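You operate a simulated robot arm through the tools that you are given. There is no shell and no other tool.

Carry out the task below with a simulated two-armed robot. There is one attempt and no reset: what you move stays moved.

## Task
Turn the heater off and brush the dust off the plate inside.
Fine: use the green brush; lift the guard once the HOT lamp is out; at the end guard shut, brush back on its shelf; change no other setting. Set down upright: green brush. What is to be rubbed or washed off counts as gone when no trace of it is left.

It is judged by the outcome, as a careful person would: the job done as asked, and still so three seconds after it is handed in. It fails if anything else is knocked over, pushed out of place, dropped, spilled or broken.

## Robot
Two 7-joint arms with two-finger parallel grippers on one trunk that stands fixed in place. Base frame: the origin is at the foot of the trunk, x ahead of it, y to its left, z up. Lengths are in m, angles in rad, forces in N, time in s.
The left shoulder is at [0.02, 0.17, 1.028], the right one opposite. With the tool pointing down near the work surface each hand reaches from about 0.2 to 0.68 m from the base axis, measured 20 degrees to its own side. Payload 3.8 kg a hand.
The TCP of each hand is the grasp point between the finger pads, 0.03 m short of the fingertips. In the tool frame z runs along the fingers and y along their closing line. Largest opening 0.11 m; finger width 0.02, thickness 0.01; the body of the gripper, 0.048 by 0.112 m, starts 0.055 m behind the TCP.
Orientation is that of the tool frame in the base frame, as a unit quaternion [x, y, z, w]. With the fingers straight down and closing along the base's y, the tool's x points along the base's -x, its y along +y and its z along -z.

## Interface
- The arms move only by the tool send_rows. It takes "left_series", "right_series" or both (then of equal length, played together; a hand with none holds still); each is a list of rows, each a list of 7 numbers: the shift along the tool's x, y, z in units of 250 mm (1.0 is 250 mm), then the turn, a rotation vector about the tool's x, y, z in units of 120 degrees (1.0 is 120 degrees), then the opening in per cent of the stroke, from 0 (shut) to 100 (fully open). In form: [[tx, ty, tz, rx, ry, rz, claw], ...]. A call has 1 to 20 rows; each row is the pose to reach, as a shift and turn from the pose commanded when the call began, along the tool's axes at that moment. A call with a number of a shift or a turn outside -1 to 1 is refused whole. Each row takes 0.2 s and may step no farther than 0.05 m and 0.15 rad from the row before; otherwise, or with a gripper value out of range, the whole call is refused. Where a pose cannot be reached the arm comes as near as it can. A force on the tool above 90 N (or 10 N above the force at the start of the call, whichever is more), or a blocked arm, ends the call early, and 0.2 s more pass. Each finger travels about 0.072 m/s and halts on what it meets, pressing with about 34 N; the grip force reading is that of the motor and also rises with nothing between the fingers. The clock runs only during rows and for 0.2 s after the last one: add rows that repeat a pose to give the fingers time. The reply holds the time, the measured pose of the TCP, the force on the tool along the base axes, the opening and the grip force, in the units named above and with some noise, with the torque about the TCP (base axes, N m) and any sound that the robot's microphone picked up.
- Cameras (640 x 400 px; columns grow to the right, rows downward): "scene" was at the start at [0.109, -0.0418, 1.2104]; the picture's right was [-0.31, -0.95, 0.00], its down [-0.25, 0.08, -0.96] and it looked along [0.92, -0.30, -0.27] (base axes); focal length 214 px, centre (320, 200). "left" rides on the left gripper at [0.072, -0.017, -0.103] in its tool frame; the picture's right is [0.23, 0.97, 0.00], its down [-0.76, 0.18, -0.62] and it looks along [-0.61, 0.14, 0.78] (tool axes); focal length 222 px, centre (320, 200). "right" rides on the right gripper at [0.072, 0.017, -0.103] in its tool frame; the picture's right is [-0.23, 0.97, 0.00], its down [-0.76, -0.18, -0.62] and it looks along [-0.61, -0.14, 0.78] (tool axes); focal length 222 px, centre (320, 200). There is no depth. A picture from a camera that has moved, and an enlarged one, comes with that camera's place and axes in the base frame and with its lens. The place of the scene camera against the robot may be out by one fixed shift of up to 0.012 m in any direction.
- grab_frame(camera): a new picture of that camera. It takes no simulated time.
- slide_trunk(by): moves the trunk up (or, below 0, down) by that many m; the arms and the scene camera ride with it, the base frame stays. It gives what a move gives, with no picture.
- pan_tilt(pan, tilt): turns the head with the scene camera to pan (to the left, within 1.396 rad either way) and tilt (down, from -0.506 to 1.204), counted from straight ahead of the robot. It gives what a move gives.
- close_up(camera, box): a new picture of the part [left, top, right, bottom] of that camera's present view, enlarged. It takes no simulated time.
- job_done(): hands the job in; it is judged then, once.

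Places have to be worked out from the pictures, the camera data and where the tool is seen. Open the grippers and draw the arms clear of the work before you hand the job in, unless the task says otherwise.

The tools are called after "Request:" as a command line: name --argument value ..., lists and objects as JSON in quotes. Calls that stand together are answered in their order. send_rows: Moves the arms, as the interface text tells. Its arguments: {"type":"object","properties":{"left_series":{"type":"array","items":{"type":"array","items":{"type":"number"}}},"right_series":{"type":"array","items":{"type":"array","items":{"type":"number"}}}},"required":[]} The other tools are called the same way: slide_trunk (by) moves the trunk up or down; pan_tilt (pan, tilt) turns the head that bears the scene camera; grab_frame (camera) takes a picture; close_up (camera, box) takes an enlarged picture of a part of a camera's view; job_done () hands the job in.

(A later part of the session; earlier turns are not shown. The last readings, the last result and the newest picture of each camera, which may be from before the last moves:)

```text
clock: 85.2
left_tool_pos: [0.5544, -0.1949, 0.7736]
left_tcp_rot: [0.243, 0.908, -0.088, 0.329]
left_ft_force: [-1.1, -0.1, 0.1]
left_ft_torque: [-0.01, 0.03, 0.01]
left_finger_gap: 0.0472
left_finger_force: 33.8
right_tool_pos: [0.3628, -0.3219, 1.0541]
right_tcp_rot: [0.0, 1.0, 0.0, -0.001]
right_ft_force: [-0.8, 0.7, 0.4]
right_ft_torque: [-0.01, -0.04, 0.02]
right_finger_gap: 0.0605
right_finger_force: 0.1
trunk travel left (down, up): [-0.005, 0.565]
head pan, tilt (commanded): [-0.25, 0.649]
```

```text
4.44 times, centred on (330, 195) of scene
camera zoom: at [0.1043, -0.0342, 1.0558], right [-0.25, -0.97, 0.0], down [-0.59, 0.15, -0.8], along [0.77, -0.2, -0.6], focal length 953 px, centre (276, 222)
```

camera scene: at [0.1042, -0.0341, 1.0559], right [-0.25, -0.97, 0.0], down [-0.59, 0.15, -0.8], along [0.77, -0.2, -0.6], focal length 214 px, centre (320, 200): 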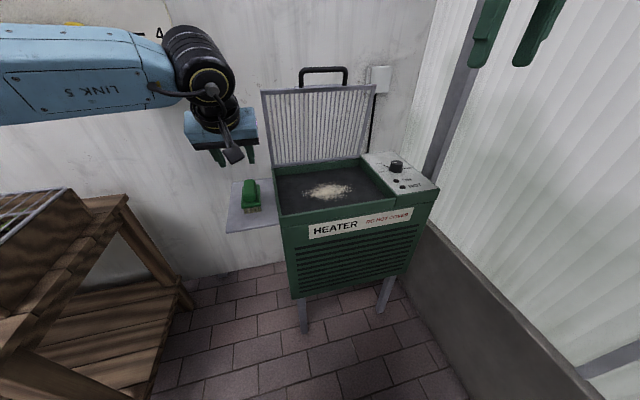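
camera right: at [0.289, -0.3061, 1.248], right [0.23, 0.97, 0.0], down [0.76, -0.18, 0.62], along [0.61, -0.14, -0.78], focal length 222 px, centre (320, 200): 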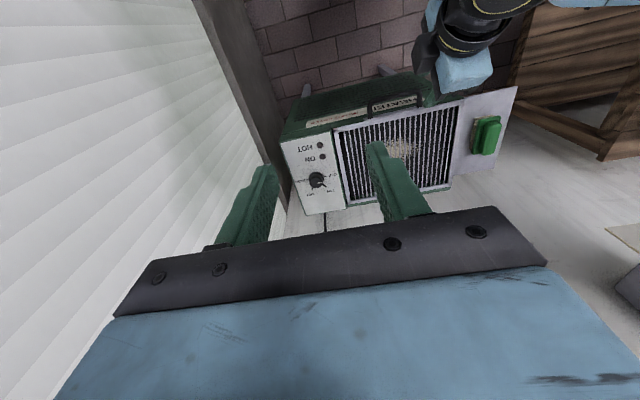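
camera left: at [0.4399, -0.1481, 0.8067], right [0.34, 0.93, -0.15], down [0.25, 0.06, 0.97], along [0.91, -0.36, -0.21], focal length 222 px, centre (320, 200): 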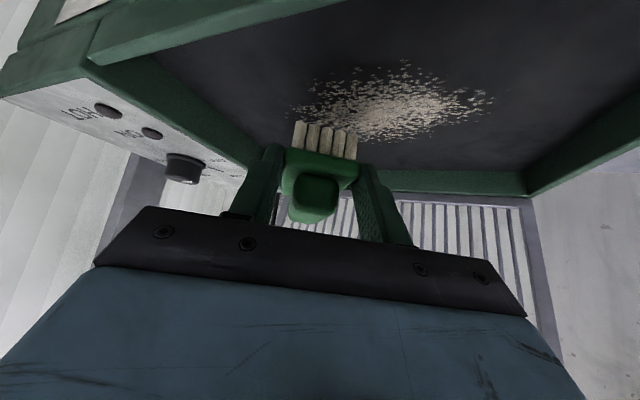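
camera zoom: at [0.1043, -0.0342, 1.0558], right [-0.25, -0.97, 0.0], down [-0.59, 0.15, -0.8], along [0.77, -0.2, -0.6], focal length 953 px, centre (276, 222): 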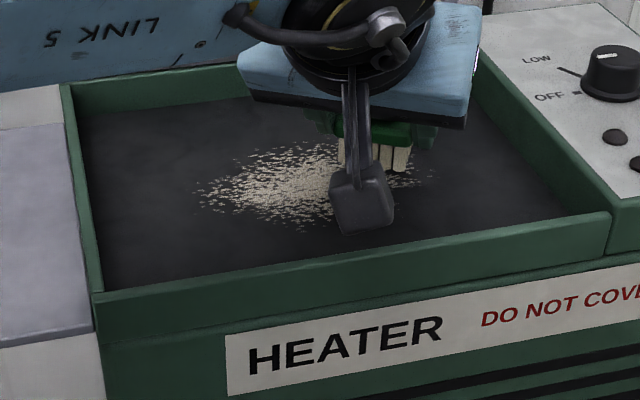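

The dust may be thinner but is still there. I take a closer look to have a baseline before repeating strokes.

Request:
close_up --camera "left" --box '[270, 50, 520, 180]'

Request:
close_up --camera "right" --box '[340, 80, 500, 200]'

```text
2.56 times, centred on (395, 115) of left
camera zoom: at [0.4399, -0.1481, 0.8067], right [0.34, 0.93, -0.15], down [0.25, 0.06, 0.97], along [0.91, -0.36, -0.21], focal length 569 px, centre (128, 418)
```

zoom: 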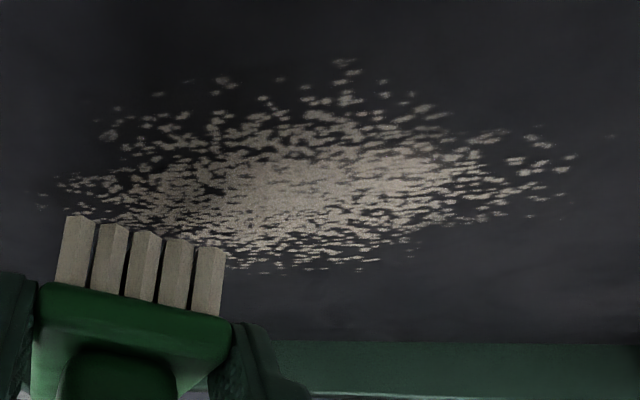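

```text
3.33 times, centred on (420, 140) of right
camera zoom: at [0.289, -0.306, 1.1579], right [0.23, 0.97, 0.0], down [0.76, -0.18, 0.62], along [0.61, -0.14, -0.78], focal length 740 px, centre (-13, 400)
```

zoom: 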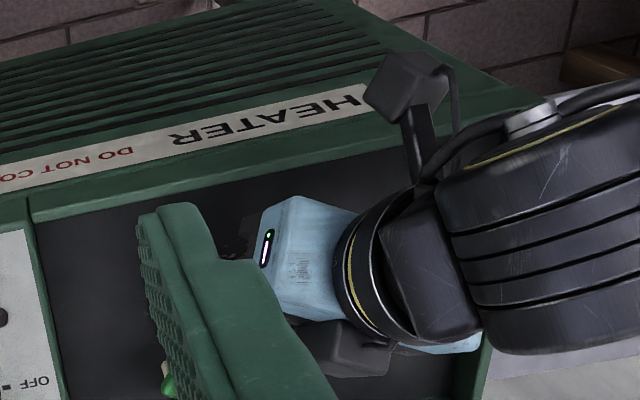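

I repeat with several back-and-forth strokes in one go: press down again and sweep left, shift 15 mm forward, sweep right and left again.

Request:
send_rows --left_series '[[0.0527, 0, 0.0628, 0, 0, 0, 30], [0.1054, 0, 0.1256, 0, 0, 0, 30], [0.1345, 0.0658, 0.1012, -0.0322, 0, -0.0383, 30], [0.1636, 0.1316, 0.0767, -0.0643, 0, -0.0766, 30], [0.1927, 0.1975, 0.0523, -0.0965, 0, -0.1149, 30], [0.2218, 0.2633, 0.0278, -0.1286, 0, -0.1532, 30], [0.2509, 0.3291, 0.0034, -0.1608, 0, -0.1915, 30], [0.2111, 0.3591, 0.0368, -0.1608, 0, -0.1915, 30], [0.182, 0.2933, 0.0612, -0.1286, 0, -0.1532, 30], [0.1529, 0.2275, 0.0857, -0.0965, 0, -0.1149, 30], [0.1238, 0.1616, 0.1101, -0.0643, 0, -0.0766, 30], [0.0947, 0.0958, 0.1346, -0.0322, 0, -0.0383, 30], [0.0656, 0.03, 0.159, 0, 0, 0, 30], [0.0947, 0.0958, 0.1346, -0.0322, 0, -0.0383, 30], [0.1238, 0.1616, 0.1101, -0.0643, 0, -0.0766, 30], [0.1529, 0.2275, 0.0857, -0.0965, 0, -0.1149, 30], [0.182, 0.2933, 0.0612, -0.1286, 0, -0.1532, 30], [0.2111, 0.3591, 0.0368, -0.1608, 0, -0.1915, 30]]'

Request:
grab_frame --camera "left"

Request:
close_up --camera "scene" --box '[260, 150, 400, 240]'

```text
clock: 89.0
left_tool_pos: [0.5682, -0.0968, 0.7335]
left_tcp_rot: [-0.001, 0.939, 0.0, 0.344]
left_ft_force: [0.8, -7.9, 22.5]
left_ft_torque: [-0.35, -0.67, -0.31]
left_finger_gap: 0.0471
left_finger_force: 34.2
right_tool_pos: [0.3597, -0.3235, 1.0549]
right_tcp_rot: [0.0, 1.0, -0.001, 0.002]
right_ft_force: [-0.4, 0.3, -0.1]
right_ft_torque: [0.03, 0.05, -0.01]
right_finger_gap: 0.0606
right_finger_force: 0.1
trunk travel left (down, up): [-0.005, 0.565]
head pan, tilt (commanded): [-0.25, 0.649]
```

```text
taken
camera left: at [0.4446, -0.1146, 0.767], right [-0.17, 0.97, -0.15], down [0.18, 0.18, 0.97], along [0.97, 0.14, -0.21], focal length 222 px, centre (320, 200)
```

left: 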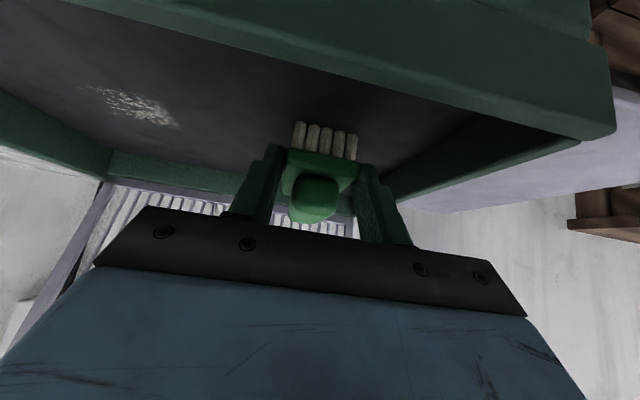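

```text
4.44 times, centred on (330, 195) of scene
camera zoom: at [0.1028, -0.0344, 1.056], right [-0.25, -0.97, 0.0], down [-0.58, 0.15, -0.8], along [0.77, -0.2, -0.6], focal length 953 px, centre (276, 222)
```

zoom: 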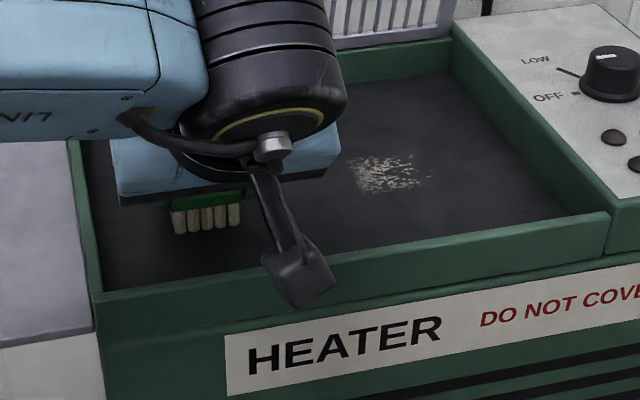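

Repeated strokes work: only a patch at about x 0.58–0.63, y -0.20…-0.26 remains. I lift and turn the hand to -45° so the bristles reach that patch, and check the rest of the plate.

Request:
send_rows --left_series '[[-0.0579, 0, -0.069, 0, 0, 0, 30], [-0.1157, 0, -0.1379, 0, 0, 0, 30], [-0.1239, -0.0447, -0.131, 0.0402, 0, 0.0479, 30], [-0.132, -0.0893, -0.1242, 0.0804, 0, 0.0958, 30], [-0.1402, -0.134, -0.1173, 0.1206, 0, 0.1436, 30], [-0.1484, -0.1787, -0.1104, 0.1607, 0, 0.1915, 30], [-0.1565, -0.2233, -0.1036, 0.2009, 0, 0.2394, 30], [-0.1647, -0.268, -0.0967, 0.2411, 0, 0.2873, 30], [-0.1647, -0.268, -0.0967, 0.2411, 0, 0.2873, 30]]'

Request:
grab_frame --camera "left"

Request:
close_up --camera "scene" --box '[260, 150, 400, 240]'

```text
clock: 91.0
left_tool_pos: [0.5852, -0.1648, 0.776]
left_tcp_rot: [0.36, 0.868, -0.132, 0.316]
left_ft_force: [0.5, 0.4, -0.2]
left_ft_torque: [0.02, 0.03, -0.01]
left_finger_gap: 0.0472
left_finger_force: 34.1
right_tool_pos: [0.3629, -0.323, 1.0543]
right_tcp_rot: [0.001, 1.0, -0.001, 0.0]
right_ft_force: [0.4, 0.3, -0.6]
right_ft_torque: [0.0, 0.0, -0.04]
right_finger_gap: 0.0604
right_finger_force: 0.1
trunk travel left (down, up): [-0.005, 0.565]
head pan, tilt (commanded): [-0.25, 0.649]
```

```text
taken
camera left: at [0.487, -0.0906, 0.81], right [0.57, 0.81, -0.15], down [0.26, 0.0, 0.97], along [0.78, -0.58, -0.21], focal length 222 px, centre (320, 200)
```

left: 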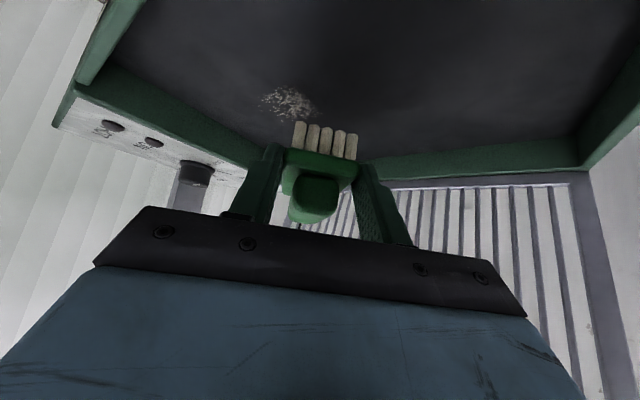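

```text
4.44 times, centred on (330, 195) of scene
camera zoom: at [0.1044, -0.0342, 1.0558], right [-0.25, -0.97, 0.0], down [-0.59, 0.15, -0.8], along [0.77, -0.2, -0.6], focal length 953 px, centre (276, 222)
```

zoom: 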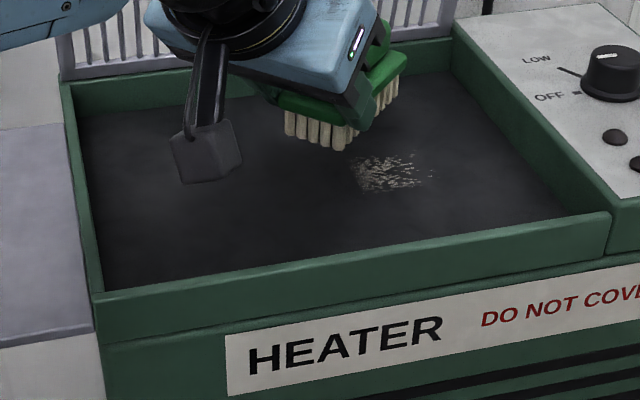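

The left side is clean; the remaining patch spans x 0.58–0.616, y -0.203…-0.243. I press down here and scrub it with several strokes.

Request:
send_rows --left_series '[[0.0579, 0, 0.069, 0, 0, 0, 30], [0.1157, 0, 0.1379, 0, 0, 0, 30], [0.1157, -0.0933, 0.1379, 0, 0, 0, 30], [0.1157, -0.1867, 0.1379, 0, 0, 0, 30], [0.1157, -0.0933, 0.1379, 0, 0, 0, 30], [0.1157, 0, 0.1379, 0, 0, 0, 30], [0.1157, -0.0933, 0.1379, 0, 0, 0, 30], [0.1157, -0.1867, 0.1379, 0, 0, 0, 30], [0.0912, -0.1867, 0.1585, 0, 0, 0, 30], [0.0912, -0.0933, 0.1585, 0, 0, 0, 30], [0.0912, 0, 0.1585, 0, 0, 0, 30], [0.0912, -0.0933, 0.1585, 0, 0, 0, 30], [0.0912, -0.1867, 0.1585, 0, 0, 0, 30], [0.0912, -0.0933, 0.1585, 0, 0, 0, 30], [0.0912, 0, 0.1585, 0, 0, 0, 30], [0.0912, 0.08, 0.1585, 0, 0, 0, 30], [0.033, 0.08, 0.0891, 0, 0, 0, 30], [-0.0248, 0.08, 0.0201, 0, 0, 0, 30], [-0.0248, 0.08, 0.0201, 0, 0, 0, 30]]'

Request:
grab_frame --camera "left"

Request:
close_up --camera "scene" --box '[260, 150, 400, 240]'

```text
clock: 95.0
left_tool_pos: [0.6057, -0.1563, 0.777]
left_tcp_rot: [0.359, 0.869, -0.13, 0.315]
left_ft_force: [0.0, -0.7, -0.6]
left_ft_torque: [0.01, 0.05, 0.0]
left_finger_gap: 0.0472
left_finger_force: 33.6
right_tool_pos: [0.3616, -0.3223, 1.054]
right_tcp_rot: [-0.001, 1.0, 0.0, 0.0]
right_ft_force: [-0.1, -0.5, 1.1]
right_ft_torque: [-0.05, -0.03, 0.0]
right_finger_gap: 0.0605
right_finger_force: 0.0
trunk travel left (down, up): [-0.005, 0.565]
head pan, tilt (commanded): [-0.25, 0.649]
```

```text
taken
camera left: at [0.5071, -0.0834, 0.8104], right [0.56, 0.81, -0.15], down [0.26, 0.0, 0.97], along [0.78, -0.58, -0.21], focal length 222 px, centre (320, 200)
```

left: 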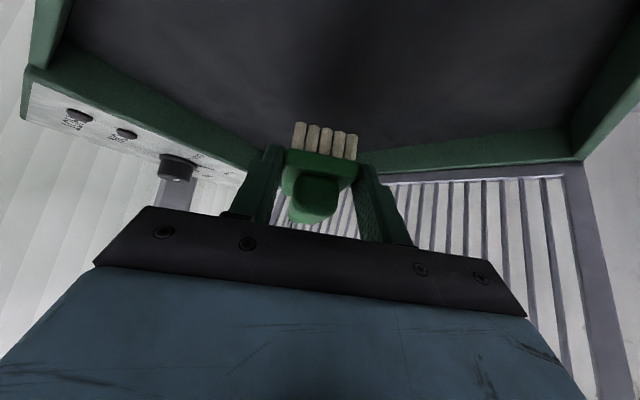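

```text
4.44 times, centred on (330, 195) of scene
camera zoom: at [0.1043, -0.0341, 1.0558], right [-0.25, -0.97, 0.0], down [-0.59, 0.15, -0.8], along [0.77, -0.2, -0.6], focal length 953 px, centre (276, 222)
```

zoom: 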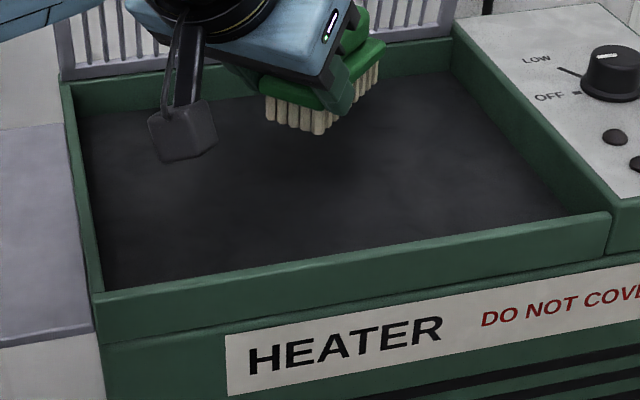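

The plate now looks clean. I zoom in further for any faint trace before putting the brush back.

Request:
close_up --camera "scene" --box '[300, 165, 380, 215]'

Request:
close_up --camera "left" --box '[200, 0, 440, 150]'

Request:
close_up --camera "right" --box '[330, 80, 490, 200]'

```text
8.00 times, centred on (340, 190) of scene
camera zoom: at [0.1043, -0.0341, 1.0558], right [-0.25, -0.97, 0.0], down [-0.59, 0.15, -0.8], along [0.77, -0.2, -0.6], focal length 1716 px, centre (160, 280)
```

zoom: 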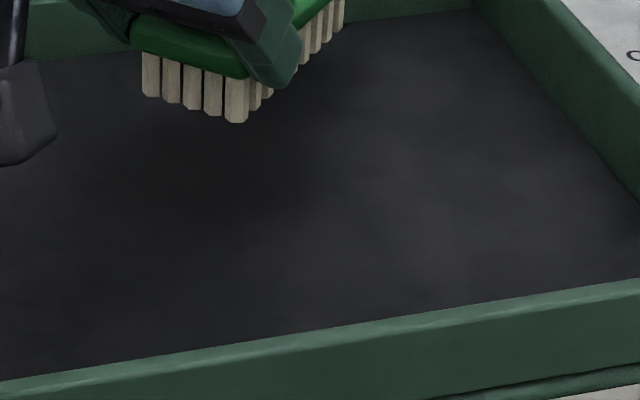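

```text
2.67 times, centred on (320, 75) of left
camera zoom: at [0.5071, -0.0834, 0.8104], right [0.56, 0.81, -0.15], down [0.26, 0.0, 0.97], along [0.78, -0.58, -0.21], focal length 592 px, centre (320, 533)
```

zoom: 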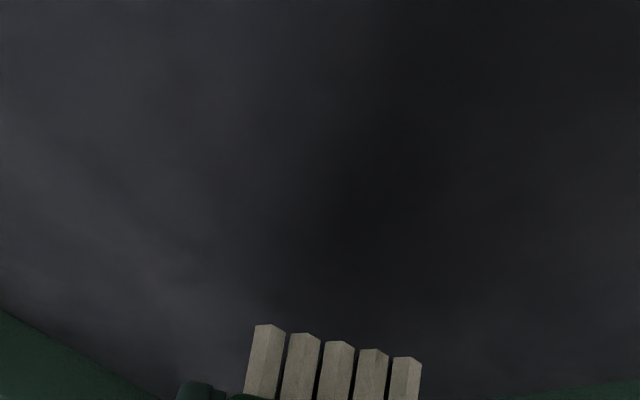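

```text
3.33 times, centred on (410, 140) of right
camera zoom: at [0.289, -0.306, 1.158], right [0.23, 0.97, 0.0], down [0.76, -0.18, 0.62], along [0.61, -0.14, -0.78], focal length 740 px, centre (20, 400)
```

zoom: 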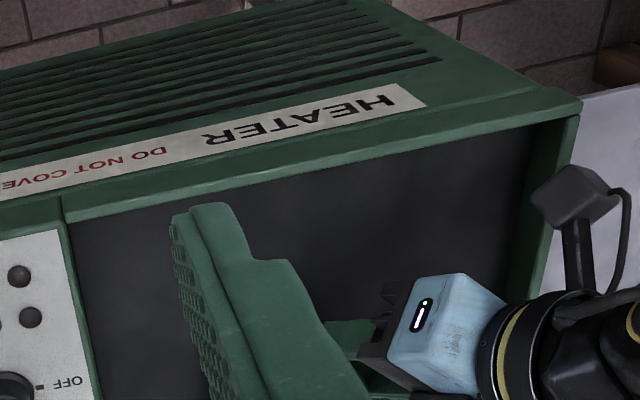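

No trace is visible. I raise the brush above the rim and carry it back over the shelf, turning the hand straight again.

Request:
send_rows --left_series '[[-0.0849, 0, -0.1011, 0, 0, 0, 30], [-0.0065, 0.0579, -0.1669, -0.0344, 0, -0.041, 30], [0.0718, 0.1159, -0.2326, -0.0689, 0, -0.0821, 30], [0.1502, 0.1738, -0.2984, -0.1033, 0, -0.1231, 30], [0.2285, 0.2318, -0.3642, -0.1378, 0, -0.1642, 30], [0.3069, 0.2897, -0.43, -0.1722, 0, -0.2052, 30], [0.3853, 0.3477, -0.4957, -0.2067, 0, -0.2463, 30], [0.4636, 0.4056, -0.5615, -0.2411, 0, -0.2873, 30], [0.4636, 0.4056, -0.5615, -0.2411, 0, -0.2873, 30]]'

Request:
close_up --camera "scene" --box '[200, 130, 420, 250]'

Request:
grab_frame --camera "left"

Request:
close_up --camera "right" --box '[310, 60, 510, 200]'

```text
clock: 97.0
left_tool_pos: [0.5501, 0.0439, 0.8122]
left_tcp_rot: [-0.002, 0.94, 0.0, 0.342]
left_ft_force: [0.2, 0.3, -1.1]
left_ft_torque: [0.01, 0.03, -0.01]
left_finger_gap: 0.047
left_finger_force: 33.8
right_tool_pos: [0.3613, -0.3228, 1.0544]
right_tcp_rot: [0.0, 1.0, 0.0, 0.0]
right_ft_force: [0.9, 0.3, 0.1]
right_ft_torque: [0.02, 0.01, 0.04]
right_finger_gap: 0.0606
right_finger_force: 0.1
trunk travel left (down, up): [-0.005, 0.565]
head pan, tilt (commanded): [-0.25, 0.649]
```

```text
2.91 times, centred on (310, 190) of scene
camera zoom: at [0.1043, -0.034, 1.0558], right [-0.25, -0.97, 0.0], down [-0.59, 0.15, -0.8], along [0.77, -0.2, -0.6], focal length 624 px, centre (349, 229)
```

zoom: 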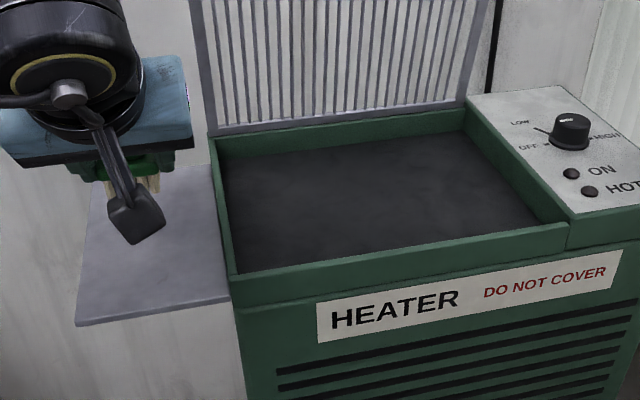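

```text
taken
camera left: at [0.4278, 0.0266, 0.8452], right [-0.18, 0.97, -0.15], down [0.18, 0.18, 0.97], along [0.97, 0.14, -0.21], focal length 222 px, centre (320, 200)
```

left: 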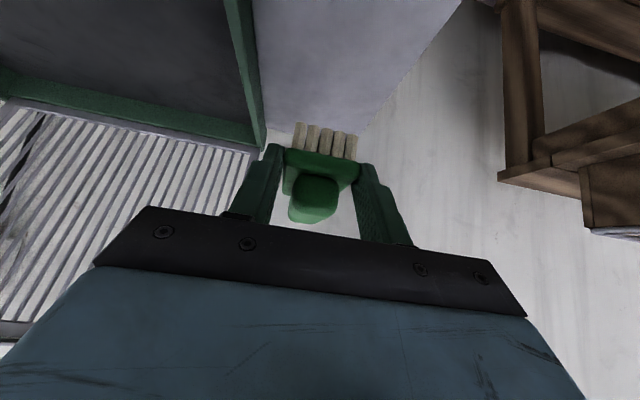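

```text
2.86 times, centred on (410, 130) of right
camera zoom: at [0.2891, -0.3058, 1.158], right [0.23, 0.97, 0.0], down [0.76, -0.18, 0.62], along [0.61, -0.14, -0.78], focal length 635 px, centre (63, 400)
```

zoom: 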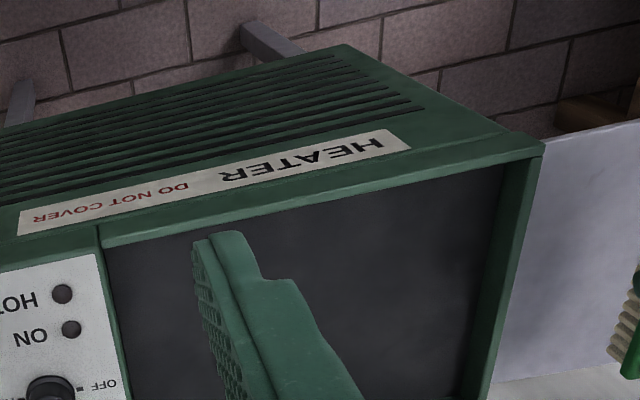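

The whole plate is clean. I lower the brush toward its old place on the shelf.

Request:
send_rows --left_series '[[0.06, -0.006, 0.0715, 0, 0, 0, 30], [0.12, -0.006, 0.143, 0, 0, 0, 30], [0.1723, -0.006, 0.2053, 0, 0, 0, 30], [0.1723, -0.006, 0.2053, 0, 0, 0, 30]]'

```text
clock: 98.0
left_tool_pos: [0.5497, 0.04, 0.7448]
left_tcp_rot: [0.0, 0.94, 0.0, 0.342]
left_ft_force: [0.0, -0.6, -1.6]
left_ft_torque: [0.0, 0.05, 0.01]
left_finger_gap: 0.047
left_finger_force: 33.7
right_tool_pos: [0.363, -0.3237, 1.0551]
right_tcp_rot: [0.001, 1.0, 0.0, 0.0]
right_ft_force: [0.1, -0.3, 0.4]
right_ft_torque: [0.0, 0.01, 0.01]
right_finger_gap: 0.0605
right_finger_force: 0.0
trunk travel left (down, up): [-0.005, 0.565]
head pan, tilt (commanded): [-0.25, 0.649]
```

About 6 mm to go. I lower 5.5 mm and read the force.

Request:
send_rows --left_series '[[0.0071, 0, 0.0084, 0, 0, 0, 30], [0.0141, 0, 0.0169, 0, 0, 0, 30], [0.0141, 0, 0.0169, 0, 0, 0, 30]]'

```text
clock: 98.8
left_tool_pos: [0.5497, 0.0398, 0.738]
left_tcp_rot: [-0.001, 0.94, -0.001, 0.342]
left_ft_force: [-0.7, 1.1, 2.8]
left_ft_torque: [-0.04, -0.24, 0.04]
left_finger_gap: 0.0471
left_finger_force: 33.9
right_tool_pos: [0.3623, -0.3223, 1.0547]
right_tcp_rot: [0.0, 1.0, 0.0, 0.0]
right_ft_force: [0.5, -0.9, -0.4]
right_ft_torque: [0.01, 0.01, 0.01]
right_finger_gap: 0.0604
right_finger_force: 0.2
trunk travel left (down, up): [-0.005, 0.565]
head pan, tilt (commanded): [-0.25, 0.649]
```

Contact with the shelf (about 4 N). I open the fingers and withdraw along the tool axis.

Request:
send_rows --left_series '[[0, 0, 0, 0, 0, 0, 45], [0, 0, 0, 0, 0, 0, 56], [0, 0, 0, 0, 0, 0, 56], [0, 0, -0.12, 0, 0, 0, 56], [0, 0, -0.28, 0, 0, 0, 56], [-0.1, 0, -0.44, 0, 0, 0, 56], [-0.1, 0, -0.44, 0, 0, 0, 56]]'

Request:
grab_frame --camera "left"

Request:
close_up --camera "scene" --box '[180, 130, 420, 260]'

```text
clock: 100.4
left_tool_pos: [0.5008, 0.0393, 0.8383]
left_tcp_rot: [-0.001, 0.94, 0.0, 0.342]
left_ft_force: [-0.5, -0.7, -0.8]
left_ft_torque: [0.0, 0.01, -0.02]
left_finger_gap: 0.0616
left_finger_force: 0.1
right_tool_pos: [0.3633, -0.3236, 1.054]
right_tcp_rot: [0.0, 1.0, -0.001, 0.0]
right_ft_force: [0.5, 0.1, -0.6]
right_ft_torque: [-0.01, -0.02, -0.01]
right_finger_gap: 0.0604
right_finger_force: 0.2
trunk travel left (down, up): [-0.005, 0.565]
head pan, tilt (commanded): [-0.25, 0.649]
```

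```text
taken
camera left: at [0.378, 0.022, 0.8709], right [-0.18, 0.97, -0.15], down [0.18, 0.18, 0.97], along [0.97, 0.14, -0.21], focal length 222 px, centre (320, 200)
```

left: 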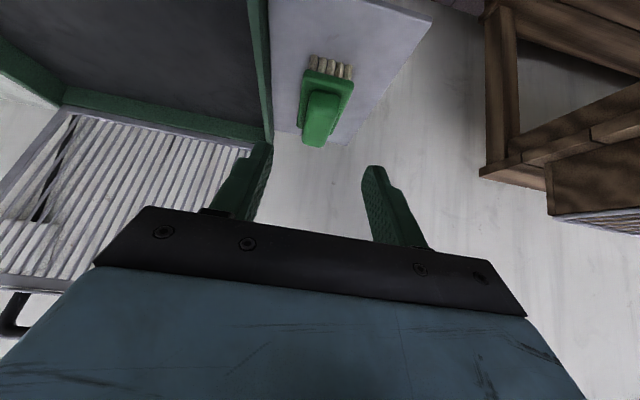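

```text
2.67 times, centred on (300, 195) of scene
camera zoom: at [0.1042, -0.0342, 1.0558], right [-0.25, -0.97, 0.0], down [-0.59, 0.15, -0.8], along [0.77, -0.2, -0.6], focal length 572 px, centre (373, 213)
```

zoom: 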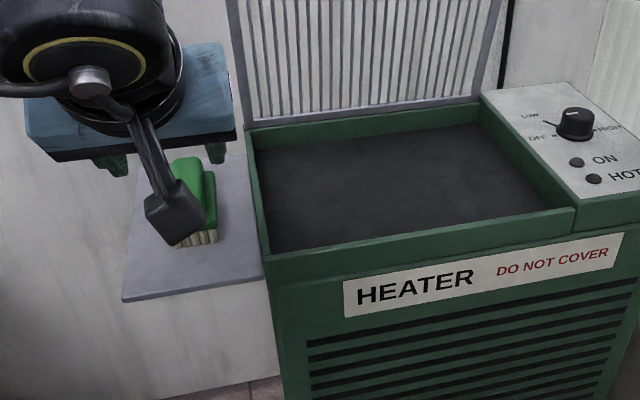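

The brush stands upright on its shelf. Now the guard: I raise the trunk and bring the left hand back to the bar's height, turned as when opening.

Request:
slide_trunk --by 0.09

Request:
send_rows --left_series '[[-0.0293, -0.0631, -0.0198, -0.0185, -0.0185, 0.0605, 45], [-0.0587, -0.1262, -0.0396, -0.037, -0.037, 0.121, 45], [-0.088, -0.1893, -0.0594, -0.0555, -0.0555, 0.1815, 40], [-0.1173, -0.2524, -0.0791, -0.074, -0.074, 0.242, 40], [-0.1466, -0.3155, -0.0989, -0.0925, -0.0925, 0.3025, 35], [-0.176, -0.3786, -0.1187, -0.111, -0.111, 0.363, 32], [-0.2053, -0.4417, -0.1385, -0.1294, -0.1294, 0.4235, 32], [-0.2346, -0.5048, -0.1583, -0.1479, -0.1479, 0.484, 32], [-0.2639, -0.5679, -0.1781, -0.1664, -0.1664, 0.5445, 32], [-0.2933, -0.631, -0.1978, -0.1849, -0.1849, 0.605, 32], [-0.3226, -0.6941, -0.2176, -0.2034, -0.2034, 0.6655, 32], [-0.3519, -0.7572, -0.2374, -0.2219, -0.2219, 0.726, 32], [-0.3519, -0.7572, -0.2374, -0.2219, -0.2219, 0.726, 32]]'

Request:
grab_frame --camera "left"

Request:
grab_frame --camera "scene"

```text
clock: 101.7
left_tool_pos: [0.4994, 0.0391, 0.9266]
left_tcp_rot: [0.0, 0.94, 0.0, 0.342]
left_ft_force: [0.3, -0.3, -0.3]
left_ft_torque: [-0.02, 0.02, 0.0]
left_finger_gap: 0.0616
left_finger_force: 0.0
right_tool_pos: [0.3622, -0.322, 1.144]
right_tcp_rot: [0.0, 1.0, -0.001, 0.0]
right_ft_force: [0.4, 0.7, -0.8]
right_ft_torque: [0.02, 0.01, 0.01]
right_finger_gap: 0.0603
right_finger_force: 0.1
trunk travel left (down, up): [-0.095, 0.475]
head pan, tilt (commanded): [-0.25, 0.649]
```

```text
clock: 104.5
left_tool_pos: [0.5288, -0.149, 1.0285]
left_tcp_rot: [0.565, 0.564, 0.426, 0.425]
left_ft_force: [0.1, 0.6, 0.4]
left_ft_torque: [-0.01, -0.01, 0.0]
left_finger_gap: 0.0351
left_finger_force: 0.0
right_tool_pos: [0.3623, -0.3234, 1.1446]
right_tcp_rot: [0.0, 1.0, 0.0, 0.0]
right_ft_force: [0.1, -0.8, -0.1]
right_ft_torque: [-0.02, 0.02, 0.01]
right_finger_gap: 0.0604
right_finger_force: 0.0
trunk travel left (down, up): [-0.095, 0.475]
head pan, tilt (commanded): [-0.25, 0.649]
```

```text
taken
camera left: at [0.4253, -0.0768, 1.0416], right [0.27, 0.23, 0.94], down [-0.55, -0.76, 0.34], along [0.79, -0.61, -0.08], focal length 222 px, centre (320, 200)
```

left: 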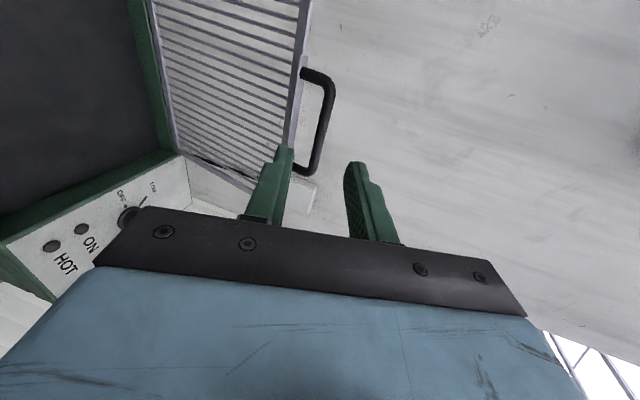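

```text
taken
camera scene: at [0.1043, -0.0342, 1.1458], right [-0.25, -0.97, 0.0], down [-0.59, 0.15, -0.8], along [0.77, -0.2, -0.6], focal length 214 px, centre (320, 200)
```

scene: 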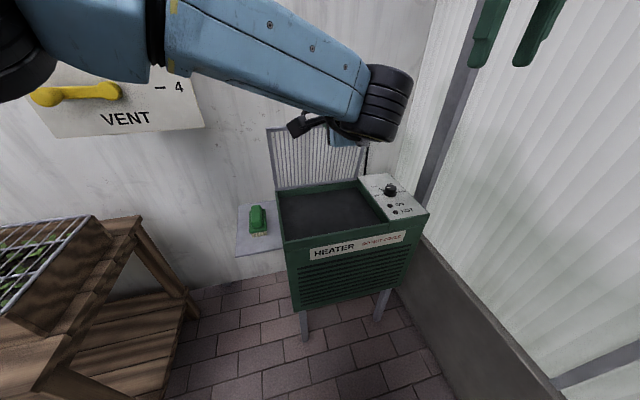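

The bar is at about [0.667, y, 1.000]. I line up with it and advance most of the way with the fingers 35 mm apart.

Request:
send_rows --left_series '[[0.024, 0.0434, 0.06, 0, 0, 0, 32], [0.024, 0.0434, 0.2, 0, 0, 0, 32], [0.024, 0.0434, 0.34, 0, 0, 0, 32], [0.024, 0.0434, 0.34, 0, 0, 0, 32]]'

Request:
close_up --camera "left" --box '[240, 40, 420, 240]'

```text
clock: 105.5
left_tool_pos: [0.6158, -0.1438, 1.0172]
left_tcp_rot: [0.565, 0.565, 0.426, 0.425]
left_ft_force: [-0.1, 0.7, 0.0]
left_ft_torque: [0.01, -0.01, 0.03]
left_finger_gap: 0.0353
left_finger_force: 0.1
right_tool_pos: [0.363, -0.3223, 1.1444]
right_tcp_rot: [0.0, 1.0, 0.0, 0.0]
right_ft_force: [-0.1, -0.7, -0.1]
right_ft_torque: [-0.02, 0.01, 0.02]
right_finger_gap: 0.0607
right_finger_force: 0.1
trunk travel left (down, up): [-0.095, 0.475]
head pan, tilt (commanded): [-0.25, 0.649]
```

```text
2.00 times, centred on (330, 140) of left
camera zoom: at [0.5119, -0.0712, 1.0284], right [0.27, 0.23, 0.94], down [-0.55, -0.76, 0.34], along [0.79, -0.61, -0.08], focal length 444 px, centre (300, 320)
```

zoom: 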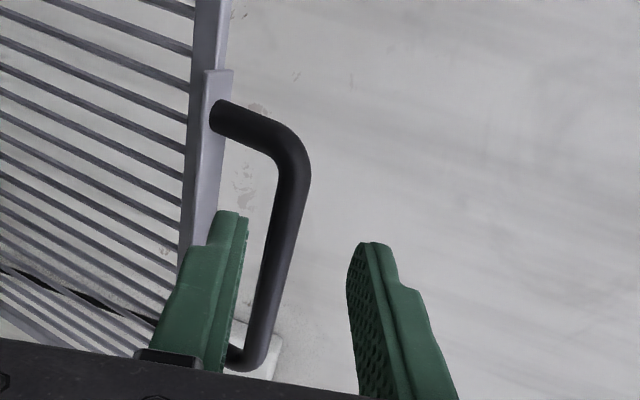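

The bar is between the fingers, slightly nearer the lower one. I shift 3 mm and advance the last 36 mm.

Request:
send_rows --left_series '[[0, -0.012, 0.05, 0, 0, 0, 32], [0, -0.012, 0.1, 0, 0, 0, 32], [0, -0.012, 0.146, 0, 0, 0, 32], [0, -0.012, 0.146, 0, 0, 0, 32]]'

Request:
close_up --camera "left" --box '[240, 40, 420, 240]'

```text
clock: 106.5
left_tool_pos: [0.6486, -0.1419, 1.0035]
left_tcp_rot: [0.564, 0.565, 0.426, 0.426]
left_ft_force: [0.6, 1.0, 0.2]
left_ft_torque: [0.0, -0.02, 0.01]
left_finger_gap: 0.0354
left_finger_force: 0.0
right_tool_pos: [0.3628, -0.3221, 1.1436]
right_tcp_rot: [0.0, 1.0, 0.0, -0.001]
right_ft_force: [-0.8, 0.9, -0.2]
right_ft_torque: [0.01, -0.04, -0.04]
right_finger_gap: 0.0606
right_finger_force: 0.1
trunk travel left (down, up): [-0.095, 0.475]
head pan, tilt (commanded): [-0.25, 0.649]
```

```text
2.00 times, centred on (330, 140) of left
camera zoom: at [0.5439, -0.0703, 1.0151], right [0.27, 0.23, 0.94], down [-0.55, -0.76, 0.34], along [0.79, -0.61, -0.08], focal length 444 px, centre (300, 320)
```

zoom: 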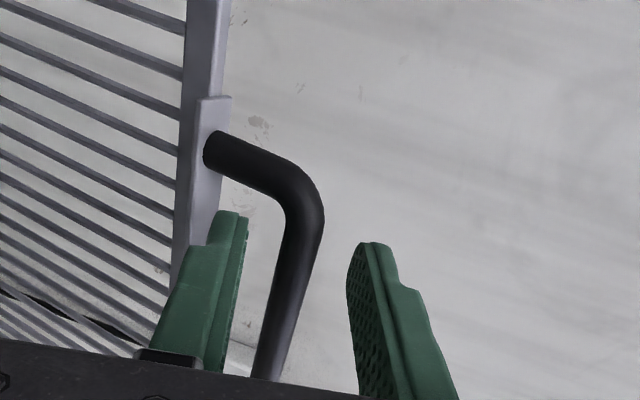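

The bar is well between the fingers. I close the cage to 18 mm, then draw the guard down along its arc to about 38°.

Request:
send_rows --left_series '[[0, 0, 0, 0, 0, 0, 22], [0, 0, 0, 0, 0, 0, 16], [-0.016, -0.0808, -0.1208, 0.0267, 0, 0, 16], [-0.032, -0.1768, -0.2406, 0.055, 0, 0, 16], [-0.048, -0.2875, -0.3454, 0.0842, 0, 0, 16], [-0.064, -0.4119, -0.4324, 0.1133, 0, 0, 16], [-0.072, -0.5475, -0.5005, 0.1417, 0, 0, 16], [-0.072, -0.5475, -0.5005, 0.1417, 0, 0, 16]]'

Request:
close_up --camera "left" --box '[220, 40, 420, 240]'

Request:
grab_frame --camera "scene"

Request:
close_up --camera "right" --box '[270, 20, 530, 220]'

```text
clock: 108.3
left_tool_pos: [0.4901, -0.1623, 0.9041]
left_tcp_rot: [0.622, 0.622, 0.336, 0.337]
left_ft_force: [-0.2, 0.3, 0.0]
left_ft_torque: [0.0, 0.0, 0.0]
left_finger_gap: 0.0178
left_finger_force: 0.1
right_tool_pos: [0.3621, -0.3235, 1.1438]
right_tcp_rot: [0.0, 1.0, 0.0, 0.0]
right_ft_force: [-0.9, -0.4, 0.9]
right_ft_torque: [0.0, 0.0, -0.01]
right_finger_gap: 0.0603
right_finger_force: 0.0
trunk travel left (down, up): [-0.095, 0.475]
head pan, tilt (commanded): [-0.25, 0.649]
```

```text
2.00 times, centred on (320, 140) of left
camera zoom: at [0.3932, -0.0901, 0.9487], right [0.53, 0.23, 0.82], down [-0.42, -0.76, 0.49], along [0.73, -0.61, -0.31], focal length 444 px, centre (320, 320)
```

zoom: 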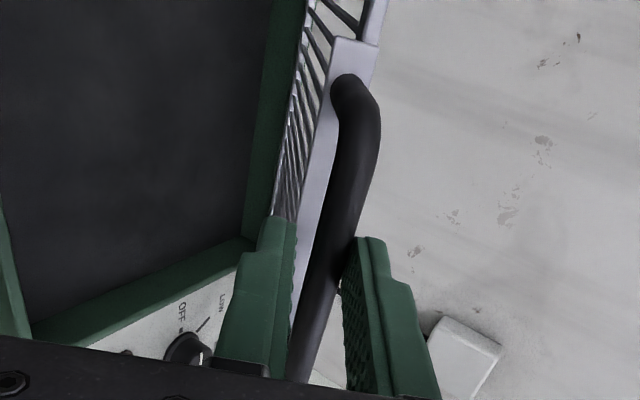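

```text
taken
camera scene: at [0.1042, -0.0341, 1.1458], right [-0.25, -0.97, 0.0], down [-0.59, 0.15, -0.8], along [0.77, -0.2, -0.6], focal length 214 px, centre (320, 200)
```

scene: 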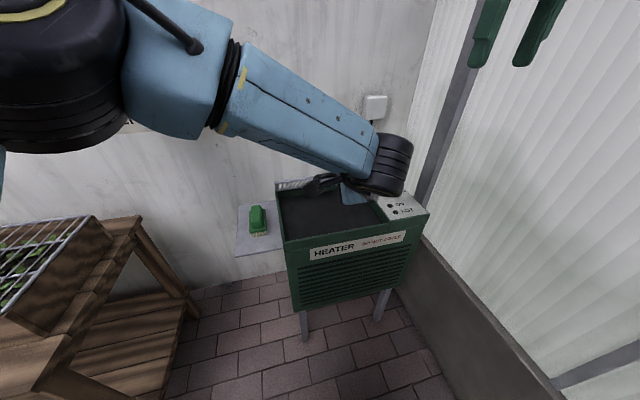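

```text
2.00 times, centred on (400, 120) of right
camera zoom: at [0.2889, -0.306, 1.248], right [0.23, 0.97, 0.0], down [0.76, -0.18, 0.62], along [0.61, -0.14, -0.78], focal length 444 px, centre (160, 360)
```

zoom: 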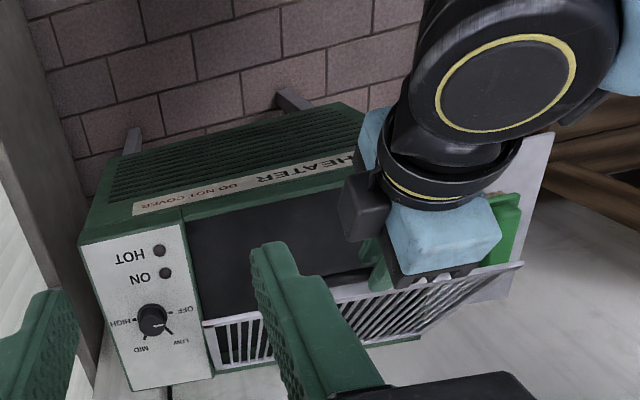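

The guard follows at about 38°. I continue down to about 2–3° above closed.

Request:
send_rows --left_series '[[0, -0.1511, -0.0035, 0.0292, 0, 0, 16], [0, -0.3013, 0.0149, 0.0583, 0, 0, 16], [0, -0.4471, 0.0547, 0.0867, 0, 0, 16], [0, -0.5859, 0.1157, 0.1158, 0, 0, 16], [0, -0.6504, 0.1555, 0.1302, 0, 0, 16], [0, -0.6504, 0.1555, 0.1302, 0, 0, 16]]'

Request:
close_up --camera "left" --box '[220, 40, 420, 240]'

Request:
close_up --camera "right" --box '[270, 20, 530, 220]'

```text
clock: 109.7
left_tool_pos: [0.4332, -0.1591, 0.7484]
left_tcp_rot: [0.662, 0.662, 0.248, 0.249]
left_ft_force: [0.1, 0.1, 0.0]
left_ft_torque: [0.0, 0.03, 0.0]
left_finger_gap: 0.0178
left_finger_force: 0.0
right_tool_pos: [0.3624, -0.3236, 1.1442]
right_tcp_rot: [0.0, 1.0, -0.001, 0.0]
right_ft_force: [-0.1, 0.1, 0.9]
right_ft_torque: [-0.01, 0.02, 0.0]
right_finger_gap: 0.0605
right_finger_force: 0.1
trunk travel left (down, up): [-0.095, 0.475]
head pan, tilt (commanded): [-0.25, 0.649]
```

```text
2.00 times, centred on (320, 140) of left
camera zoom: at [0.3524, -0.0878, 0.8146], right [0.73, 0.23, 0.64], down [-0.28, -0.76, 0.59], along [0.62, -0.61, -0.49], focal length 444 px, centre (320, 320)
```

zoom: 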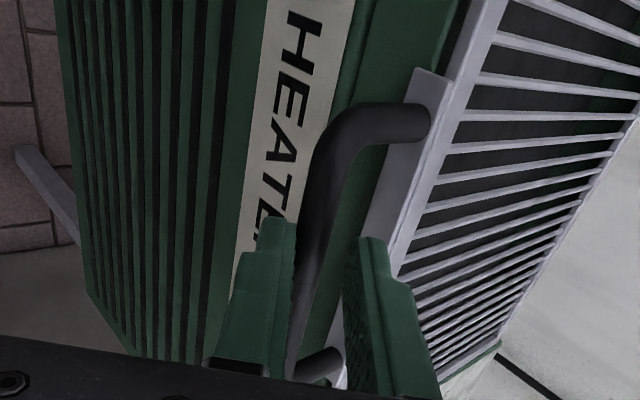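

```text
2.00 times, centred on (400, 120) of right
camera zoom: at [0.289, -0.306, 1.248], right [0.23, 0.97, 0.0], down [0.76, -0.18, 0.62], along [0.61, -0.14, -0.78], focal length 444 px, centre (160, 360)
```

zoom: 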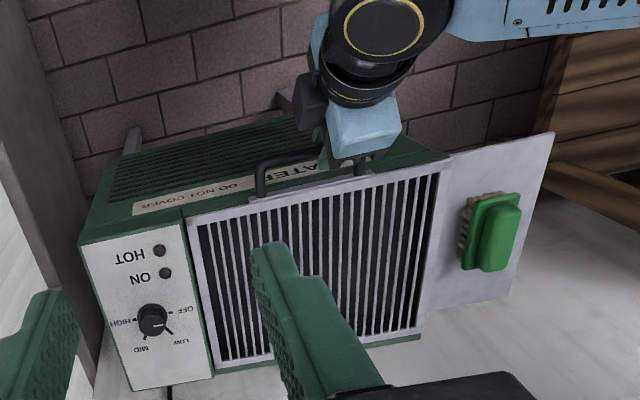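

Nearly shut. I press on down slowly, about 2 cm more, until the upper finger meets resistance.

Request:
send_rows --left_series '[[0, -0.0132, 0.015, 0, 0, 0, 16], [0, -0.0264, 0.03, 0, 0, 0, 16], [0, -0.0397, 0.045, 0, 0, 0, 16], [0, -0.0463, 0.0525, 0, 0, 0, 16], [0, -0.0463, 0.0525, 0, 0, 0, 16]]'

Request:
close_up --camera "left" --box '[220, 40, 420, 240]'

Request:
close_up --camera "right" --box '[270, 20, 530, 220]'

```text
clock: 110.9
left_tool_pos: [0.4355, -0.1619, 0.7321]
left_tcp_rot: [0.661, 0.662, 0.251, 0.251]
left_ft_force: [2.2, -0.3, 3.6]
left_ft_torque: [0.03, -0.11, 0.04]
left_finger_gap: 0.0197
left_finger_force: 1.8
right_tool_pos: [0.363, -0.3226, 1.1444]
right_tcp_rot: [-0.001, 1.0, 0.0, 0.001]
right_ft_force: [0.5, 0.5, -0.4]
right_ft_torque: [0.0, 0.01, 0.03]
right_finger_gap: 0.0606
right_finger_force: 0.1
trunk travel left (down, up): [-0.095, 0.475]
head pan, tilt (commanded): [-0.25, 0.649]
```

```text
2.00 times, centred on (320, 140) of left
camera zoom: at [0.3537, -0.09, 0.7986], right [0.73, 0.23, 0.64], down [-0.28, -0.76, 0.58], along [0.62, -0.61, -0.49], focal length 444 px, centre (320, 320)
```

zoom: 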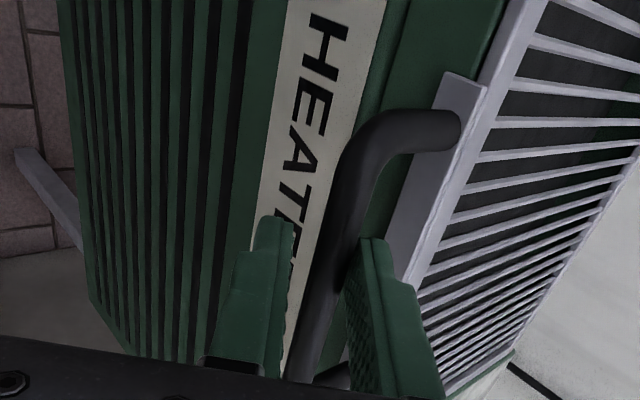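

```text
2.00 times, centred on (400, 120) of right
camera zoom: at [0.2889, -0.3059, 1.2481], right [0.23, 0.97, 0.0], down [0.76, -0.18, 0.62], along [0.61, -0.14, -0.78], focal length 444 px, centre (160, 360)
```

zoom: 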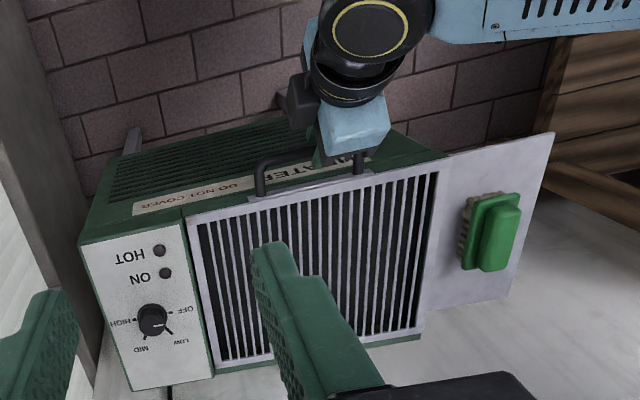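

The upper finger now meets resistance (about 4 N), so the guard is on its stop. I press 4 mm more to be sure, then open.

Request:
send_rows --left_series '[[0, -0.0106, 0.012, 0, 0, 0, 16], [0, -0.0106, 0.012, 0, 0, 0, 16]]'

Request:
close_up --camera "right" --box '[310, 80, 470, 200]'

```text
clock: 111.5
left_tool_pos: [0.4359, -0.1624, 0.7278]
left_tcp_rot: [0.661, 0.662, 0.251, 0.25]
left_ft_force: [6.1, -1.5, 10.0]
left_ft_torque: [-0.12, -0.23, 0.03]
left_finger_gap: 0.0231
left_finger_force: 5.5
right_tool_pos: [0.3626, -0.3227, 1.1444]
right_tcp_rot: [0.0, 1.0, -0.001, 0.0]
right_ft_force: [0.3, -0.2, 0.6]
right_ft_torque: [-0.01, -0.04, 0.05]
right_finger_gap: 0.0605
right_finger_force: 0.1
trunk travel left (down, up): [-0.095, 0.475]
head pan, tilt (commanded): [-0.25, 0.649]
```

```text
3.33 times, centred on (390, 140) of right
camera zoom: at [0.2888, -0.3058, 1.2482], right [0.23, 0.97, 0.0], down [0.76, -0.18, 0.62], along [0.61, -0.14, -0.78], focal length 740 px, centre (87, 400)
```

zoom: 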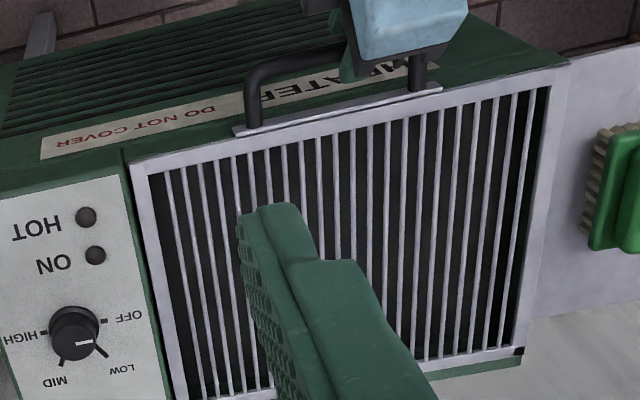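

The guard lies flat and shut, with about 10 N on it. I open the fingers, relax, and back out along the tool axis.

Request:
send_rows --left_series '[[0, 0.012, 0, 0, 0, 0, 24], [0, 0.02, 0, 0, 0, 0, 32], [0, 0.02, 0, 0, 0, 0, 32], [0, 0.02, -0.08, 0, 0, 0, 32], [0, 0.02, -0.2, 0, 0, 0, 32], [0, 0.02, -0.36, 0, 0, 0, 32], [0, 0.02, -0.36, 0, 0, 0, 32]]'

Request:
grab_frame --camera "left"

Request:
grab_frame --camera "scene"

Request:
close_up --camera "right" --box '[270, 40, 530, 220]'

```text
clock: 113.1
left_tool_pos: [0.3796, -0.1615, 0.8004]
left_tcp_rot: [0.661, 0.662, 0.25, 0.25]
left_ft_force: [-0.5, -0.5, 0.3]
left_ft_torque: [-0.04, 0.0, -0.01]
left_finger_gap: 0.0353
left_finger_force: 0.0
right_tool_pos: [0.3619, -0.323, 1.1445]
right_tcp_rot: [0.0, 1.0, 0.0, 0.0]
right_ft_force: [0.6, -0.8, -0.4]
right_ft_torque: [0.02, -0.01, -0.03]
right_finger_gap: 0.0606
right_finger_force: 0.0
trunk travel left (down, up): [-0.095, 0.475]
head pan, tilt (commanded): [-0.25, 0.649]
```

```text
taken
camera left: at [0.2977, -0.0891, 0.8671], right [0.73, 0.23, 0.64], down [-0.28, -0.76, 0.58], along [0.62, -0.61, -0.49], focal length 222 px, centre (320, 200)
```

left: 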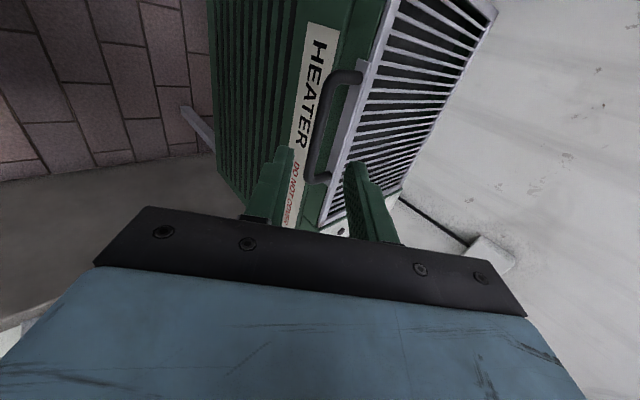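

```text
taken
camera scene: at [0.1042, -0.0342, 1.1458], right [-0.25, -0.97, 0.0], down [-0.59, 0.15, -0.8], along [0.77, -0.2, -0.6], focal length 214 px, centre (320, 200)
```

scene: 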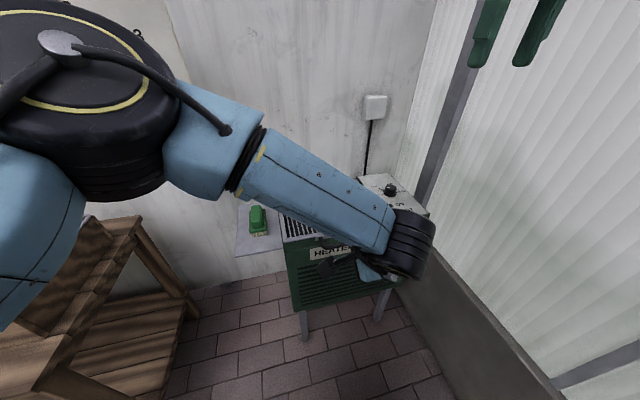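

```text
2.22 times, centred on (400, 130) of right
camera zoom: at [0.2889, -0.306, 1.248], right [0.23, 0.97, 0.0], down [0.76, -0.18, 0.62], along [0.61, -0.14, -0.78], focal length 494 px, centre (142, 356)
```

zoom: 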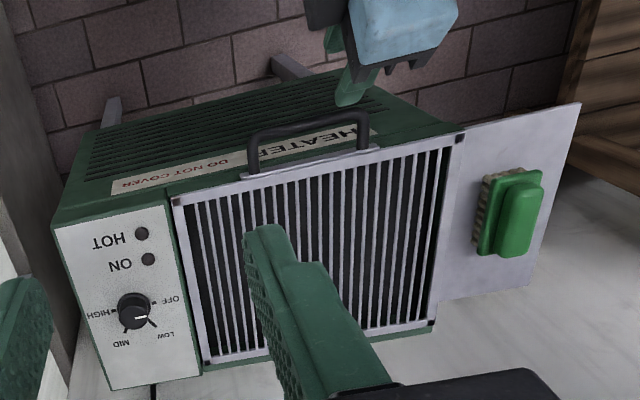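

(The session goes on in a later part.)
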